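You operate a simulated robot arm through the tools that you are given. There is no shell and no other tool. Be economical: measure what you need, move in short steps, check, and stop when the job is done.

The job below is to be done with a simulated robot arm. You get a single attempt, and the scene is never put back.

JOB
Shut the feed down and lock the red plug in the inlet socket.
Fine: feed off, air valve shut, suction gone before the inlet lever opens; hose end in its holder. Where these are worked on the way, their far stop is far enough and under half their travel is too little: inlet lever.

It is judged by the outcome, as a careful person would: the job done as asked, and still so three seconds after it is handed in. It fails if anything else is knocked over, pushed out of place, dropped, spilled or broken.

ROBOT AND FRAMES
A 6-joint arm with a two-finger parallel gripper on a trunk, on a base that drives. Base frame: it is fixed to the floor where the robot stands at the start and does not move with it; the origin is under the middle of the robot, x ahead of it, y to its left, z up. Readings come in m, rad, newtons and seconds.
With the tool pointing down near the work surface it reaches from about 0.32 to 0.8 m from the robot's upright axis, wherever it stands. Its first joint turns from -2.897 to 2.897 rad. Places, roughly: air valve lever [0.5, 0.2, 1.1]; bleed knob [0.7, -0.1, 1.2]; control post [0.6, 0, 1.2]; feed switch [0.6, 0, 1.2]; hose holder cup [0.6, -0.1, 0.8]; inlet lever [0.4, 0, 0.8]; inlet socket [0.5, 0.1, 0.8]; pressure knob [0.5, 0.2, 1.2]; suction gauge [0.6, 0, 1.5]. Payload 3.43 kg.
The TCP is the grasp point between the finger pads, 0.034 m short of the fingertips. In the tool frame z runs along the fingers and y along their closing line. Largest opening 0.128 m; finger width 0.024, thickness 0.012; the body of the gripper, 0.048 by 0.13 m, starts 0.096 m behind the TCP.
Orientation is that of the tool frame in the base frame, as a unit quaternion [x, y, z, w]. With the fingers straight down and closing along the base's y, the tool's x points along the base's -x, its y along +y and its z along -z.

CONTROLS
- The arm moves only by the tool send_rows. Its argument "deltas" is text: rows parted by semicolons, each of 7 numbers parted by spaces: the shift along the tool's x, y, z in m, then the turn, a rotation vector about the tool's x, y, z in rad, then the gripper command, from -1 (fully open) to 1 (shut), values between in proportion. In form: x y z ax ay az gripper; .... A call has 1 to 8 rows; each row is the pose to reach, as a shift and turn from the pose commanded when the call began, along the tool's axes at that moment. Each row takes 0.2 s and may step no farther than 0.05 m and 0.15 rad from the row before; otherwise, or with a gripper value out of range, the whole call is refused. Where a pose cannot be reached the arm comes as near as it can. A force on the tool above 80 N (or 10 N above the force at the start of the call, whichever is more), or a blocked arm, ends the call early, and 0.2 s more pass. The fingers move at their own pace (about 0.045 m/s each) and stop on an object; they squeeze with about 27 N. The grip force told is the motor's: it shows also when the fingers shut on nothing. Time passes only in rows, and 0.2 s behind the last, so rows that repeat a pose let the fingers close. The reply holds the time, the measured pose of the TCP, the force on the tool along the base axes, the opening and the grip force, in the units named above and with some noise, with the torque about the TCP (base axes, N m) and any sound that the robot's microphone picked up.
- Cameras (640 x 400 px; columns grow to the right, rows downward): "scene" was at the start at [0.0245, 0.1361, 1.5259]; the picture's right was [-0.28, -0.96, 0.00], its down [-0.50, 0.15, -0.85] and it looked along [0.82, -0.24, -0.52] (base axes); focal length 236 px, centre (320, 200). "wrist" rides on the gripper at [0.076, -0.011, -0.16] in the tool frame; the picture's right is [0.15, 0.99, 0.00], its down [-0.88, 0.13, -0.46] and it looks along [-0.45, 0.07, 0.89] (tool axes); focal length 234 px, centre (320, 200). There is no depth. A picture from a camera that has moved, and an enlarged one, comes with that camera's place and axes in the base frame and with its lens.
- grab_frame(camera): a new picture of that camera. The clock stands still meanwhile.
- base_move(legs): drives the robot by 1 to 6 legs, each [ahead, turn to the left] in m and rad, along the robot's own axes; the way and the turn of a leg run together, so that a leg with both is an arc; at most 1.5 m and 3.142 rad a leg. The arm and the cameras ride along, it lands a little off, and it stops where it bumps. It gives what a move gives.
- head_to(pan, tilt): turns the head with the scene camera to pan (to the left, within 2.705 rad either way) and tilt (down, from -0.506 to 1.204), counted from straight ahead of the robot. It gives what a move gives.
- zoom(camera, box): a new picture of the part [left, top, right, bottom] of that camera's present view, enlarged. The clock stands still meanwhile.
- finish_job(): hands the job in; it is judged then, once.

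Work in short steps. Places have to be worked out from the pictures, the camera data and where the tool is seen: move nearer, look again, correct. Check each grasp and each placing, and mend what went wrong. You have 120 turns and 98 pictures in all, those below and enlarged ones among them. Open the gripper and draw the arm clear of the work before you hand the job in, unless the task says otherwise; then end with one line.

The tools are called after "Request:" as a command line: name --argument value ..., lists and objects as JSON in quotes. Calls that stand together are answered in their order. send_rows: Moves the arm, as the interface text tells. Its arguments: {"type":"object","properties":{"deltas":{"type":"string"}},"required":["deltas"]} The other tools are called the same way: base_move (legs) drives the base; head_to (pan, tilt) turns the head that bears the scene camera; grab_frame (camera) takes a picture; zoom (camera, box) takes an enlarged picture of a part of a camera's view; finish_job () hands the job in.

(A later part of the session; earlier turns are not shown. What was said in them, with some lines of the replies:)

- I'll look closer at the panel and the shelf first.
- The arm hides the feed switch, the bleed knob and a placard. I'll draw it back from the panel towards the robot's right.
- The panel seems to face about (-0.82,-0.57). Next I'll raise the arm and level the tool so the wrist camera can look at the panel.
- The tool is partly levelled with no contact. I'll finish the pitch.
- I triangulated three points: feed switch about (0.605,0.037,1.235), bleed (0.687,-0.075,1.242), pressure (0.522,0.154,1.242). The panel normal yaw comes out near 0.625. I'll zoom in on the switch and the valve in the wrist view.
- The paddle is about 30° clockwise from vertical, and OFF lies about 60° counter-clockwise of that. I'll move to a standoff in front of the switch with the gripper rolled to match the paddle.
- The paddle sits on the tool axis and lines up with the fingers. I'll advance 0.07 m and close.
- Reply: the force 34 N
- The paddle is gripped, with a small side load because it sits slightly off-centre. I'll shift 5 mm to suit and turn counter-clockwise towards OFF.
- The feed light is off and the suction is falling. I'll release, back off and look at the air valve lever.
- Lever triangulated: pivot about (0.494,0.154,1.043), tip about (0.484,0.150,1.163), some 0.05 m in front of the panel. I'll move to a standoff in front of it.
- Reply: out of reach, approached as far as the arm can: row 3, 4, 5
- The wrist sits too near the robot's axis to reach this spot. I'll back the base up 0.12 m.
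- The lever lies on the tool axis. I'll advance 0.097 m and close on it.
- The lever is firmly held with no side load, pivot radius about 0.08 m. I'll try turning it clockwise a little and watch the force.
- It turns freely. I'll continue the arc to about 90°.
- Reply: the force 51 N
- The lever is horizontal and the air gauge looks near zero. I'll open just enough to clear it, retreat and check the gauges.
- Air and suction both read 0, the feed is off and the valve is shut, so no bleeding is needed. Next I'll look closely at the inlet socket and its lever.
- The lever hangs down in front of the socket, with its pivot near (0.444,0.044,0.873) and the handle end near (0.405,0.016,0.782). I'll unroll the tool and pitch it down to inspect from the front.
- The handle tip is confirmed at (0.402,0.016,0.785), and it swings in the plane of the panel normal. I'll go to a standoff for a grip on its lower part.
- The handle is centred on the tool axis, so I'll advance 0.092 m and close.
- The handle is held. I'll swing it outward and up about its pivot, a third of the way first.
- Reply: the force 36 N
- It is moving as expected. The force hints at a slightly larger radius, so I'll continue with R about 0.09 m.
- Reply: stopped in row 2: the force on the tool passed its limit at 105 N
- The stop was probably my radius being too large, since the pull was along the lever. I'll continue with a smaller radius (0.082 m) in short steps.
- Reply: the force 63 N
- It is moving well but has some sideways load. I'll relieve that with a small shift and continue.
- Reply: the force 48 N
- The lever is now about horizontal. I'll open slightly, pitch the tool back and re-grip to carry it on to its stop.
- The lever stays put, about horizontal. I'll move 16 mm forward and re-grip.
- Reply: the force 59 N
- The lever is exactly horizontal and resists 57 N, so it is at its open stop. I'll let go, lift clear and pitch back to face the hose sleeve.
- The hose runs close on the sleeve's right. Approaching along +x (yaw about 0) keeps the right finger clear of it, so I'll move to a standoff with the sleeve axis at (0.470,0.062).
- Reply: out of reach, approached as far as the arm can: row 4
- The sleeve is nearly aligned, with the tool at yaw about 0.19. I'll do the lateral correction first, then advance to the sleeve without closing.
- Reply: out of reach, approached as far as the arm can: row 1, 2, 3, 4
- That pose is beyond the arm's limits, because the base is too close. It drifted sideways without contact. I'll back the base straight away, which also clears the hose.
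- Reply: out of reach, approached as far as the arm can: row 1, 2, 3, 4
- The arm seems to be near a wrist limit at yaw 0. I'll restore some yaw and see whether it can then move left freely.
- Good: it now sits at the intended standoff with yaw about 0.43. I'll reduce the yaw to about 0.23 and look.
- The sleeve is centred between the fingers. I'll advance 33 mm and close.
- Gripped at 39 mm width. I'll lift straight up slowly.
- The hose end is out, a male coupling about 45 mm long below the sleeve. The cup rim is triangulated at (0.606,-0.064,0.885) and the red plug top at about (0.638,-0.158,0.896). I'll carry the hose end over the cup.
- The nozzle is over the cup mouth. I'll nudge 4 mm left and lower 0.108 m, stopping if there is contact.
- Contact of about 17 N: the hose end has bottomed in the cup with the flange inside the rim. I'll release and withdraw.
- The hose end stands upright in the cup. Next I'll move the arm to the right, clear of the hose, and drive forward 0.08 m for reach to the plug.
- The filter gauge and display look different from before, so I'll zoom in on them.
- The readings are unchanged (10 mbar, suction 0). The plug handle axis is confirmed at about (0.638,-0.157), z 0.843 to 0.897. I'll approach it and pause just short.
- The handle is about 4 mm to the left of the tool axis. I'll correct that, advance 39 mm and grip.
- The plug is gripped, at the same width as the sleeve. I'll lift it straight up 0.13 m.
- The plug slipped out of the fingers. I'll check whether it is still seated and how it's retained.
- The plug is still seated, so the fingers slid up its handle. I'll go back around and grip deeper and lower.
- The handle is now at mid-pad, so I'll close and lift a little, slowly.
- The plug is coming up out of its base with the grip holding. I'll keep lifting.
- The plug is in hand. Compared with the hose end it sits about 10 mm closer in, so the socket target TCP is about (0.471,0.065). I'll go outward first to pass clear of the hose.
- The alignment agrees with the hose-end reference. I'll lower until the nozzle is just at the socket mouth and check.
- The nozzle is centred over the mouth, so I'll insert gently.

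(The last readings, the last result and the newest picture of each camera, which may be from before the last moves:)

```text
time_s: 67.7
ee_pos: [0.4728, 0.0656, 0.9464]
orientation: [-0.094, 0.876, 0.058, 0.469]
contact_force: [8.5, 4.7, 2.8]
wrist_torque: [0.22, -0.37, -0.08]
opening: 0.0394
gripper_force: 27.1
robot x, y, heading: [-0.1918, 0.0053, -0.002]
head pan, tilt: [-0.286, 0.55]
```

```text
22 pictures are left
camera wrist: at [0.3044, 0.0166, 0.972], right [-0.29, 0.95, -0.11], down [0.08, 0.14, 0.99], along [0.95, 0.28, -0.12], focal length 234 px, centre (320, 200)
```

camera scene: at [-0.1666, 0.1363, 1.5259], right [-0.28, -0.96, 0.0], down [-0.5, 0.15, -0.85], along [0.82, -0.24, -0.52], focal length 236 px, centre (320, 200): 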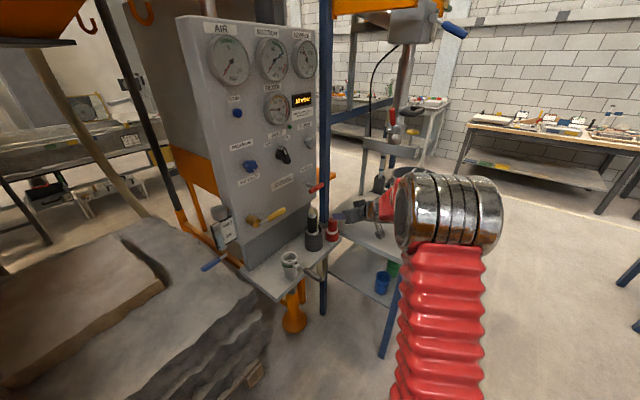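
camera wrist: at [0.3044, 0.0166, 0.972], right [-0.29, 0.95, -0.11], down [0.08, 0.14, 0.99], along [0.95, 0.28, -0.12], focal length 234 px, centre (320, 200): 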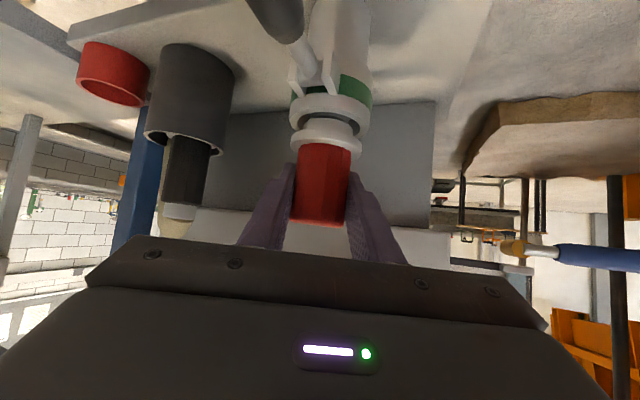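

It is in the mouth with a light side load pushing forward. I'll shift 2 mm forward and continue down until it seats.

Request:
send_rows --deltas "-0.0011 0 0.0017 0 0 0 1;0.0031 0 0.0045 0 0 0 1;0.0072 0 0.0072 0 0 0 1;0.0114 0 0.01 0 0 0 1;0.0155 0 0.0128 0 0 0 1"

Request:
zoom --camera "wrist" --box '[240, 50, 440, 175]'

```text
time_s: 68.9
ee_pos: [0.476, 0.0654, 0.9295]
orientation: [-0.094, 0.874, 0.057, 0.472]
contact_force: [-0.9, -1.5, 36.1]
wrist_torque: [-0.46, -0.24, 0.18]
opening: 0.0393
gripper_force: 27.4
robot x, y, heading: [-0.1917, 0.005, -0.001]
head pan, tilt: [-0.286, 0.55]
```

```text
3.20 times, centred on (340, 112) of wrist
camera zoom: at [0.3075, 0.0163, 0.9542], right [-0.29, 0.95, -0.11], down [0.07, 0.14, 0.99], along [0.95, 0.28, -0.11], focal length 749 px, centre (256, 480)
```

zoom: 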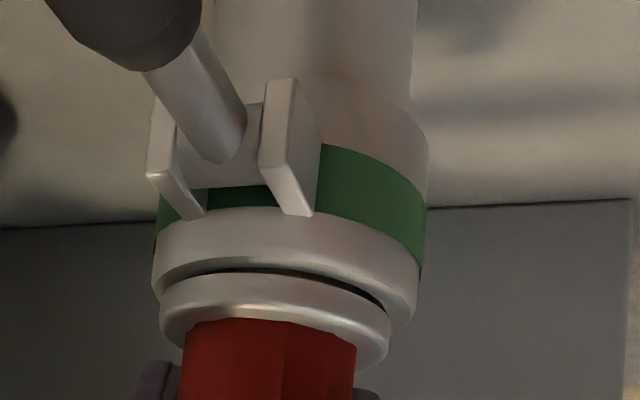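

36 N upward: the plug is seated. I'll release and back off, then check that it sits flush.

Request:
send_rows --deltas "0 0 0 0 0 0 0;0 0 0 0 0 0 0;0 0 0 0 0 0 0;0 0 -0.04 0 0 0 0;0 0 -0.08 0 0 0 0;0 0 -0.12 0 0 0 0;-0.02 0 -0.14 0 0 0 0;-0.02 0 -0.14 0 0 0 0"

Request:
grab_frame --camera "wrist"

Request:
zoom --camera "scene" --box '[250, 210, 350, 290]'

```text
time_s: 70.7
ee_pos: [0.3704, 0.043, 1.0202]
orientation: [-0.094, 0.877, 0.057, 0.468]
contact_force: [0.1, 0.5, -0.1]
wrist_torque: [0.03, 0.02, -0.02]
opening: 0.0641
gripper_force: 0.0
robot x, y, heading: [-0.1976, 0.0056, -0.002]
head pan, tilt: [-0.286, 0.55]
```

```text
20 pictures are left
camera wrist: at [0.203, -0.0059, 1.0458], right [-0.29, 0.95, -0.11], down [0.08, 0.14, 0.99], along [0.95, 0.28, -0.12], focal length 234 px, centre (320, 200)
```

wrist: 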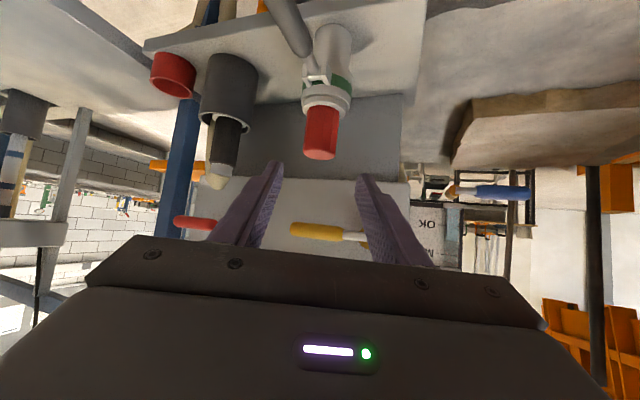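

```text
5.00 times, centred on (300, 250) of scene
camera zoom: at [-0.1669, 0.1363, 1.5259], right [-0.28, -0.96, 0.0], down [-0.5, 0.15, -0.85], along [0.82, -0.24, -0.52], focal length 1179 px, centre (420, -50)
```

zoom: 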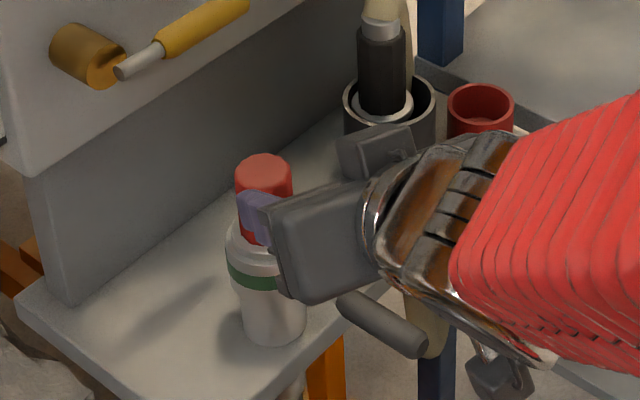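

The plug is in. To lock it, I'll swing the lever back down by gripping and reversing the arc. First I'll reorient: yaw to the lever plane, then tool down.

Request:
send_rows --deltas "0.009 -0.0247 -0.0132 -0.111 0 -0.074 0;0.0177 -0.0495 -0.0265 -0.222 0 -0.148 0;0.0265 -0.0742 -0.0397 -0.333 0 -0.222 0"

Request:
send_rows --deltas "0 0 0 0 0.14 0 0;0 0 0 0 0.28 0 0;0 0 0 0 0.42 0 0;0 0 0 0 0.56 0 0;0 0 0 0 0.7 0 0;0 0 0 0 0.84 0 0;0 0 0 0 0.98 0 0"

Request:
grab_frame --camera "wrist"

```text
time_s: 71.5
ee_pos: [0.3425, -0.0406, 1.0198]
orientation: [-0.266, 0.84, 0.149, 0.449]
contact_force: [-1.0, 0.8, 1.3]
wrist_torque: [0.01, 0.01, 0.05]
opening: 0.0641
gripper_force: 0.1
robot x, y, heading: [-0.1907, 0.0033, -0.004]
head pan, tilt: [-0.286, 0.55]
```

```text
time_s: 73.1
ee_pos: [0.3417, -0.0411, 1.0209]
orientation: [-0.304, 0.953, 0.005, 0.0]
contact_force: [-0.1, -0.3, 1.1]
wrist_torque: [-0.01, -0.01, -0.01]
opening: 0.0639
gripper_force: 0.1
robot x, y, heading: [-0.193, 0.0019, 0.002]
head pan, tilt: [-0.286, 0.55]
```

```text
18 pictures are left
camera wrist: at [0.2875, -0.0951, 1.18], right [-0.69, 0.72, 0.01], down [0.64, 0.61, 0.46], along [0.33, 0.32, -0.89], focal length 234 px, centre (320, 200)
```

wrist: 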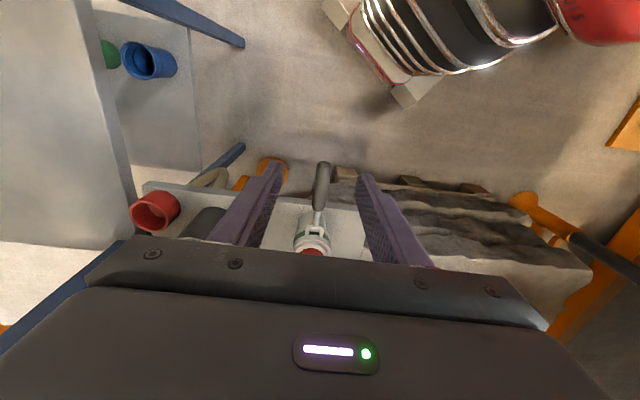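

The handle is visible between the fingers. I'll move over it and descend to grip.

Request:
send_rows --deltas "-0.03 0.005 0.02 0 0 0 0;-0.0578 0.0104 0.045 0 0 0 0;-0.0578 0.0104 0.09 0 0 0 0;-0.0578 0.0104 0.125 0 0 0 0;-0.0578 0.0104 0.138 0 0 0 0;-0.0578 0.0104 0.138 0 0 0 0.6;-0.0578 0.0104 0.138 0 0 0 1;-0.0578 0.0104 0.138 0 0 0 1"

Request:
send_rows --deltas "0 0 0 0 0 0 1;0 0 0 0 0 0 1"

Request:
grab_frame --camera "wrist"

```text
time_s: 74.9
ee_pos: [0.3815, 0.0015, 0.884]
orientation: [-0.303, 0.953, 0.005, 0.002]
contact_force: [6.4, -11.3, -4.4]
wrist_torque: [-0.14, -0.02, 0.18]
opening: 0.0205
gripper_force: 24.0
robot x, y, heading: [-0.1914, 0.0038, 0.0]
head pan, tilt: [-0.286, 0.55]
```

```text
time_s: 75.5
ee_pos: [0.3817, 0.0016, 0.8851]
orientation: [-0.303, 0.953, 0.006, 0.0]
contact_force: [10.9, -20.0, -6.6]
wrist_torque: [-0.24, -0.04, 0.39]
opening: 0.0203
gripper_force: 45.5
robot x, y, heading: [-0.1951, 0.0059, -0.003]
head pan, tilt: [-0.286, 0.55]
```

```text
17 pictures are left
camera wrist: at [0.3266, -0.0531, 1.0441], right [-0.69, 0.72, 0.01], down [0.64, 0.61, 0.46], along [0.33, 0.33, -0.89], focal length 234 px, centre (320, 200)
```

wrist: 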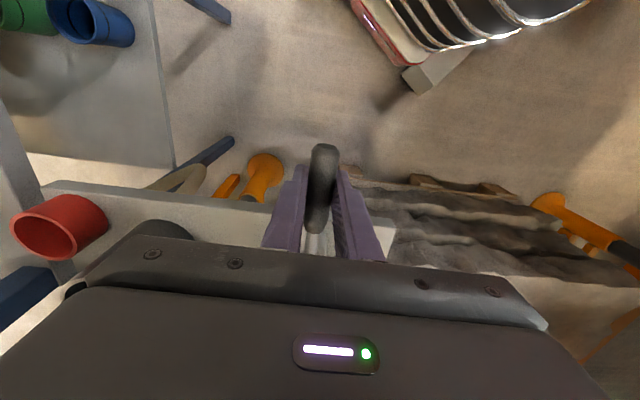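

The handle is gripped. I'll swing the lever down, half the arc first.

Request:
send_rows --deltas "0.0004 -0.002 0.0106 0 -0.14 0 1;-0.0007 -0.002 0.0212 0 -0.28 0 1;-0.0033 -0.002 0.0315 0 -0.42 0 1;-0.0073 -0.002 0.0413 0 -0.56 0 1"

```text
time_s: 76.5
ee_pos: [0.389, 0.0073, 0.8403]
orientation: [-0.291, 0.915, 0.09, 0.265]
contact_force: [5.3, 6.0, 26.2]
wrist_torque: [0.48, -1.34, 0.74]
opening: 0.0202
gripper_force: 44.9
robot x, y, heading: [-0.1875, 0.0014, -0.003]
head pan, tilt: [-0.286, 0.55]
```

Request:
send_rows --deltas "0.0004 0 0.0106 0 -0.14 0 1;-0.0007 0 0.0212 0 -0.28 0 1;-0.0033 0 0.0315 0 -0.42 0 1;-0.0056 0 0.0372 0 -0.5 0 1"

Request:
zoom --camera "scene" --box '[250, 210, 350, 290]'

```text
time_s: 77.5
ee_pos: [0.4096, 0.0231, 0.8155]
orientation: [-0.259, 0.818, 0.158, 0.488]
contact_force: [1.2, 13.8, 54.0]
wrist_torque: [-0.44, 0.17, 0.16]
opening: 0.0205
gripper_force: 44.8
robot x, y, heading: [-0.1956, 0.0041, 0.004]
head pan, tilt: [-0.286, 0.55]
```

```text
5.00 times, centred on (300, 250) of scene
camera zoom: at [-0.1684, 0.1366, 1.5259], right [-0.28, -0.96, 0.0], down [-0.5, 0.15, -0.85], along [0.82, -0.24, -0.52], focal length 1179 px, centre (420, -50)
```

zoom: 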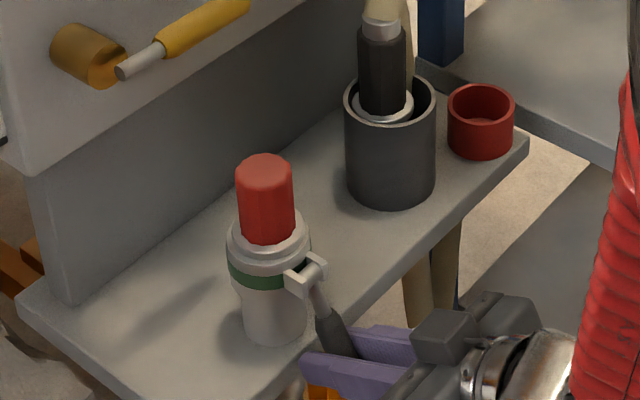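

The lever angle now computes to about 62° below horizontal, the original closed position, with 54 N against the stop. I'll release and retreat to check.

Request:
send_rows --deltas "0 0 0 0 0 0 0.2;0 0 0 0 0 0 0.2;0 0 -0.04 0 0 0 0.2;0 0 -0.08 0 0 0 0.2;-0.02 0 -0.12 0 0 0 0.2;-0.06 0 -0.14 0 0 0 0.2;-0.1 0 -0.15 0 0 0 0.2"

Request:
grab_frame --camera "wrist"

Request:
zoom --camera "scene" --box '[250, 210, 350, 290]'

```text
time_s: 79.1
ee_pos: [0.34, -0.0298, 0.971]
orientation: [-0.26, 0.821, 0.16, 0.482]
contact_force: [0.5, -0.2, -0.8]
wrist_torque: [-0.04, 0.0, 0.01]
opening: 0.0512
gripper_force: 0.0
robot x, y, heading: [-0.1926, 0.0058, -0.005]
head pan, tilt: [-0.286, 0.55]
```

```text
15 pictures are left
camera wrist: at [0.2033, -0.1399, 0.9818], right [-0.63, 0.77, -0.12], down [-0.05, 0.11, 0.99], along [0.77, 0.63, -0.04], focal length 234 px, centre (320, 200)
```

wrist: 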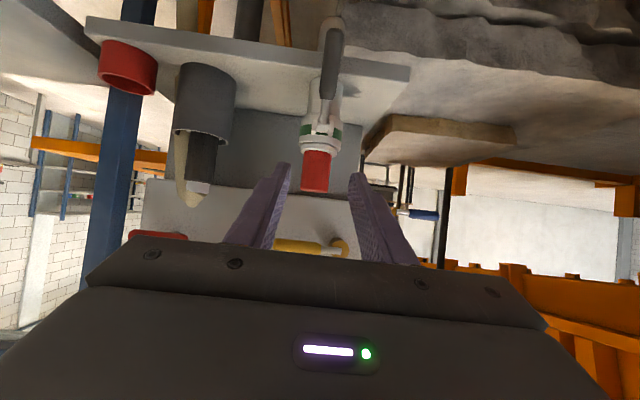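

```text
5.00 times, centred on (300, 250) of scene
camera zoom: at [-0.1667, 0.1364, 1.5259], right [-0.28, -0.96, 0.0], down [-0.5, 0.15, -0.85], along [0.82, -0.24, -0.52], focal length 1179 px, centre (420, -50)
```

zoom: 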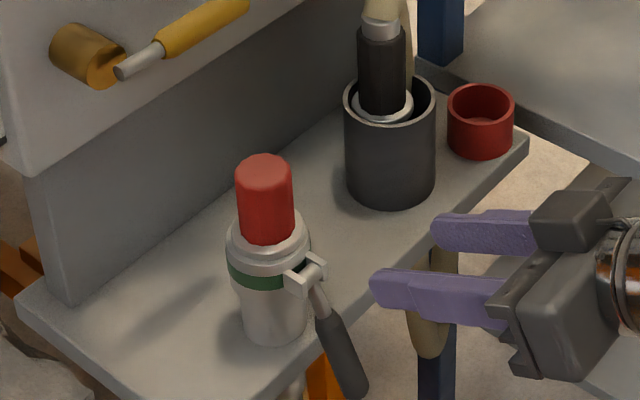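

The handle tip projects exactly onto its original closed position, so the plug is locked, and the hose end is in the cup. I'll draw the arm clear, open the gripper and take a last look at the panel.

Request:
send_rows --deltas "-0.02 -0.03 -0.03 0 0 0 -1;-0.04 -0.06 -0.05 0 0 0 -1;-0.06 -0.09 -0.07 0 0 0 -1;-0.06 -0.12 -0.09 0 0 0 -1;-0.06 -0.15 -0.1 0 0 0 -1;-0.06 -0.15 -0.1 0 0 0 -1;-0.06 -0.15 -0.1 0 0 0 -1"

Request:
zoom --camera "scene" --box '[190, 10, 350, 190]'

Request:
grab_frame --camera "scene"

```text
time_s: 80.7
ee_pos: [0.3827, -0.1851, 1.068]
orientation: [-0.259, 0.821, 0.159, 0.482]
contact_force: [0.7, 0.1, 0.2]
wrist_torque: [-0.01, 0.02, 0.0]
opening: 0.1279
gripper_force: 0.0
robot x, y, heading: [-0.1953, 0.0064, 0.001]
head pan, tilt: [-0.286, 0.55]
```

```text
2.22 times, centred on (270, 100) of scene
camera zoom: at [-0.1668, 0.1363, 1.5259], right [-0.28, -0.96, 0.0], down [-0.5, 0.15, -0.85], along [0.82, -0.24, -0.52], focal length 524 px, centre (431, 422)
```

zoom: 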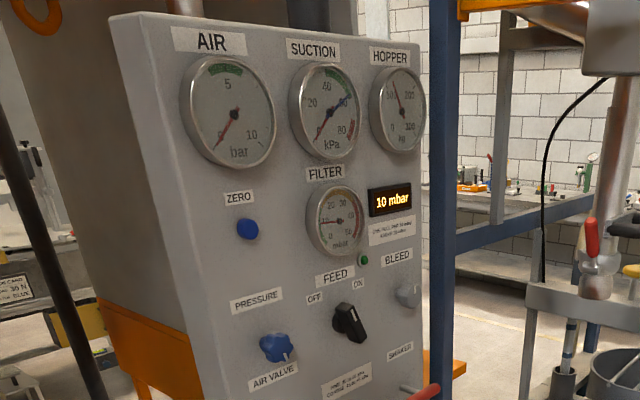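

```text
12 pictures are left
camera scene: at [-0.1668, 0.1363, 1.5259], right [-0.28, -0.96, 0.0], down [-0.5, 0.15, -0.85], along [0.82, -0.24, -0.52], focal length 236 px, centre (320, 200)
```

scene: 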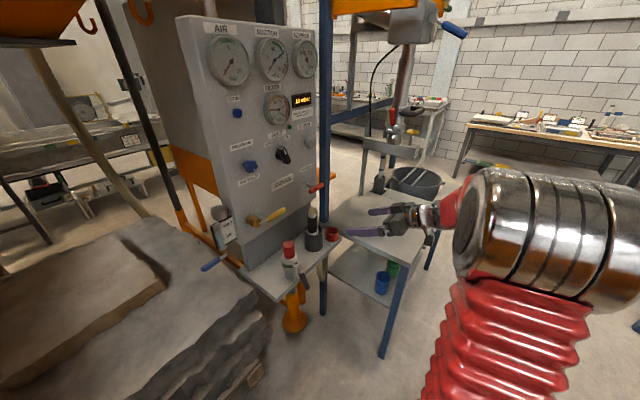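

The feed is off, the air valve is shut and air and suction both read 0. The plug is locked in the inlet socket, the hose end is in its cup and the arm is clear, so I'll hand it in.

Request:
finish_job

```text
The job is handed in.
```

The feed is shut down and the red plug is locked in the inlet socket: air valve shut, suction at 0 before the inlet lever was opened, hose end in its holder cup. The plug slipped from the gripper once on the first lift, but it stayed in its base and nothing was knocked or dropped.
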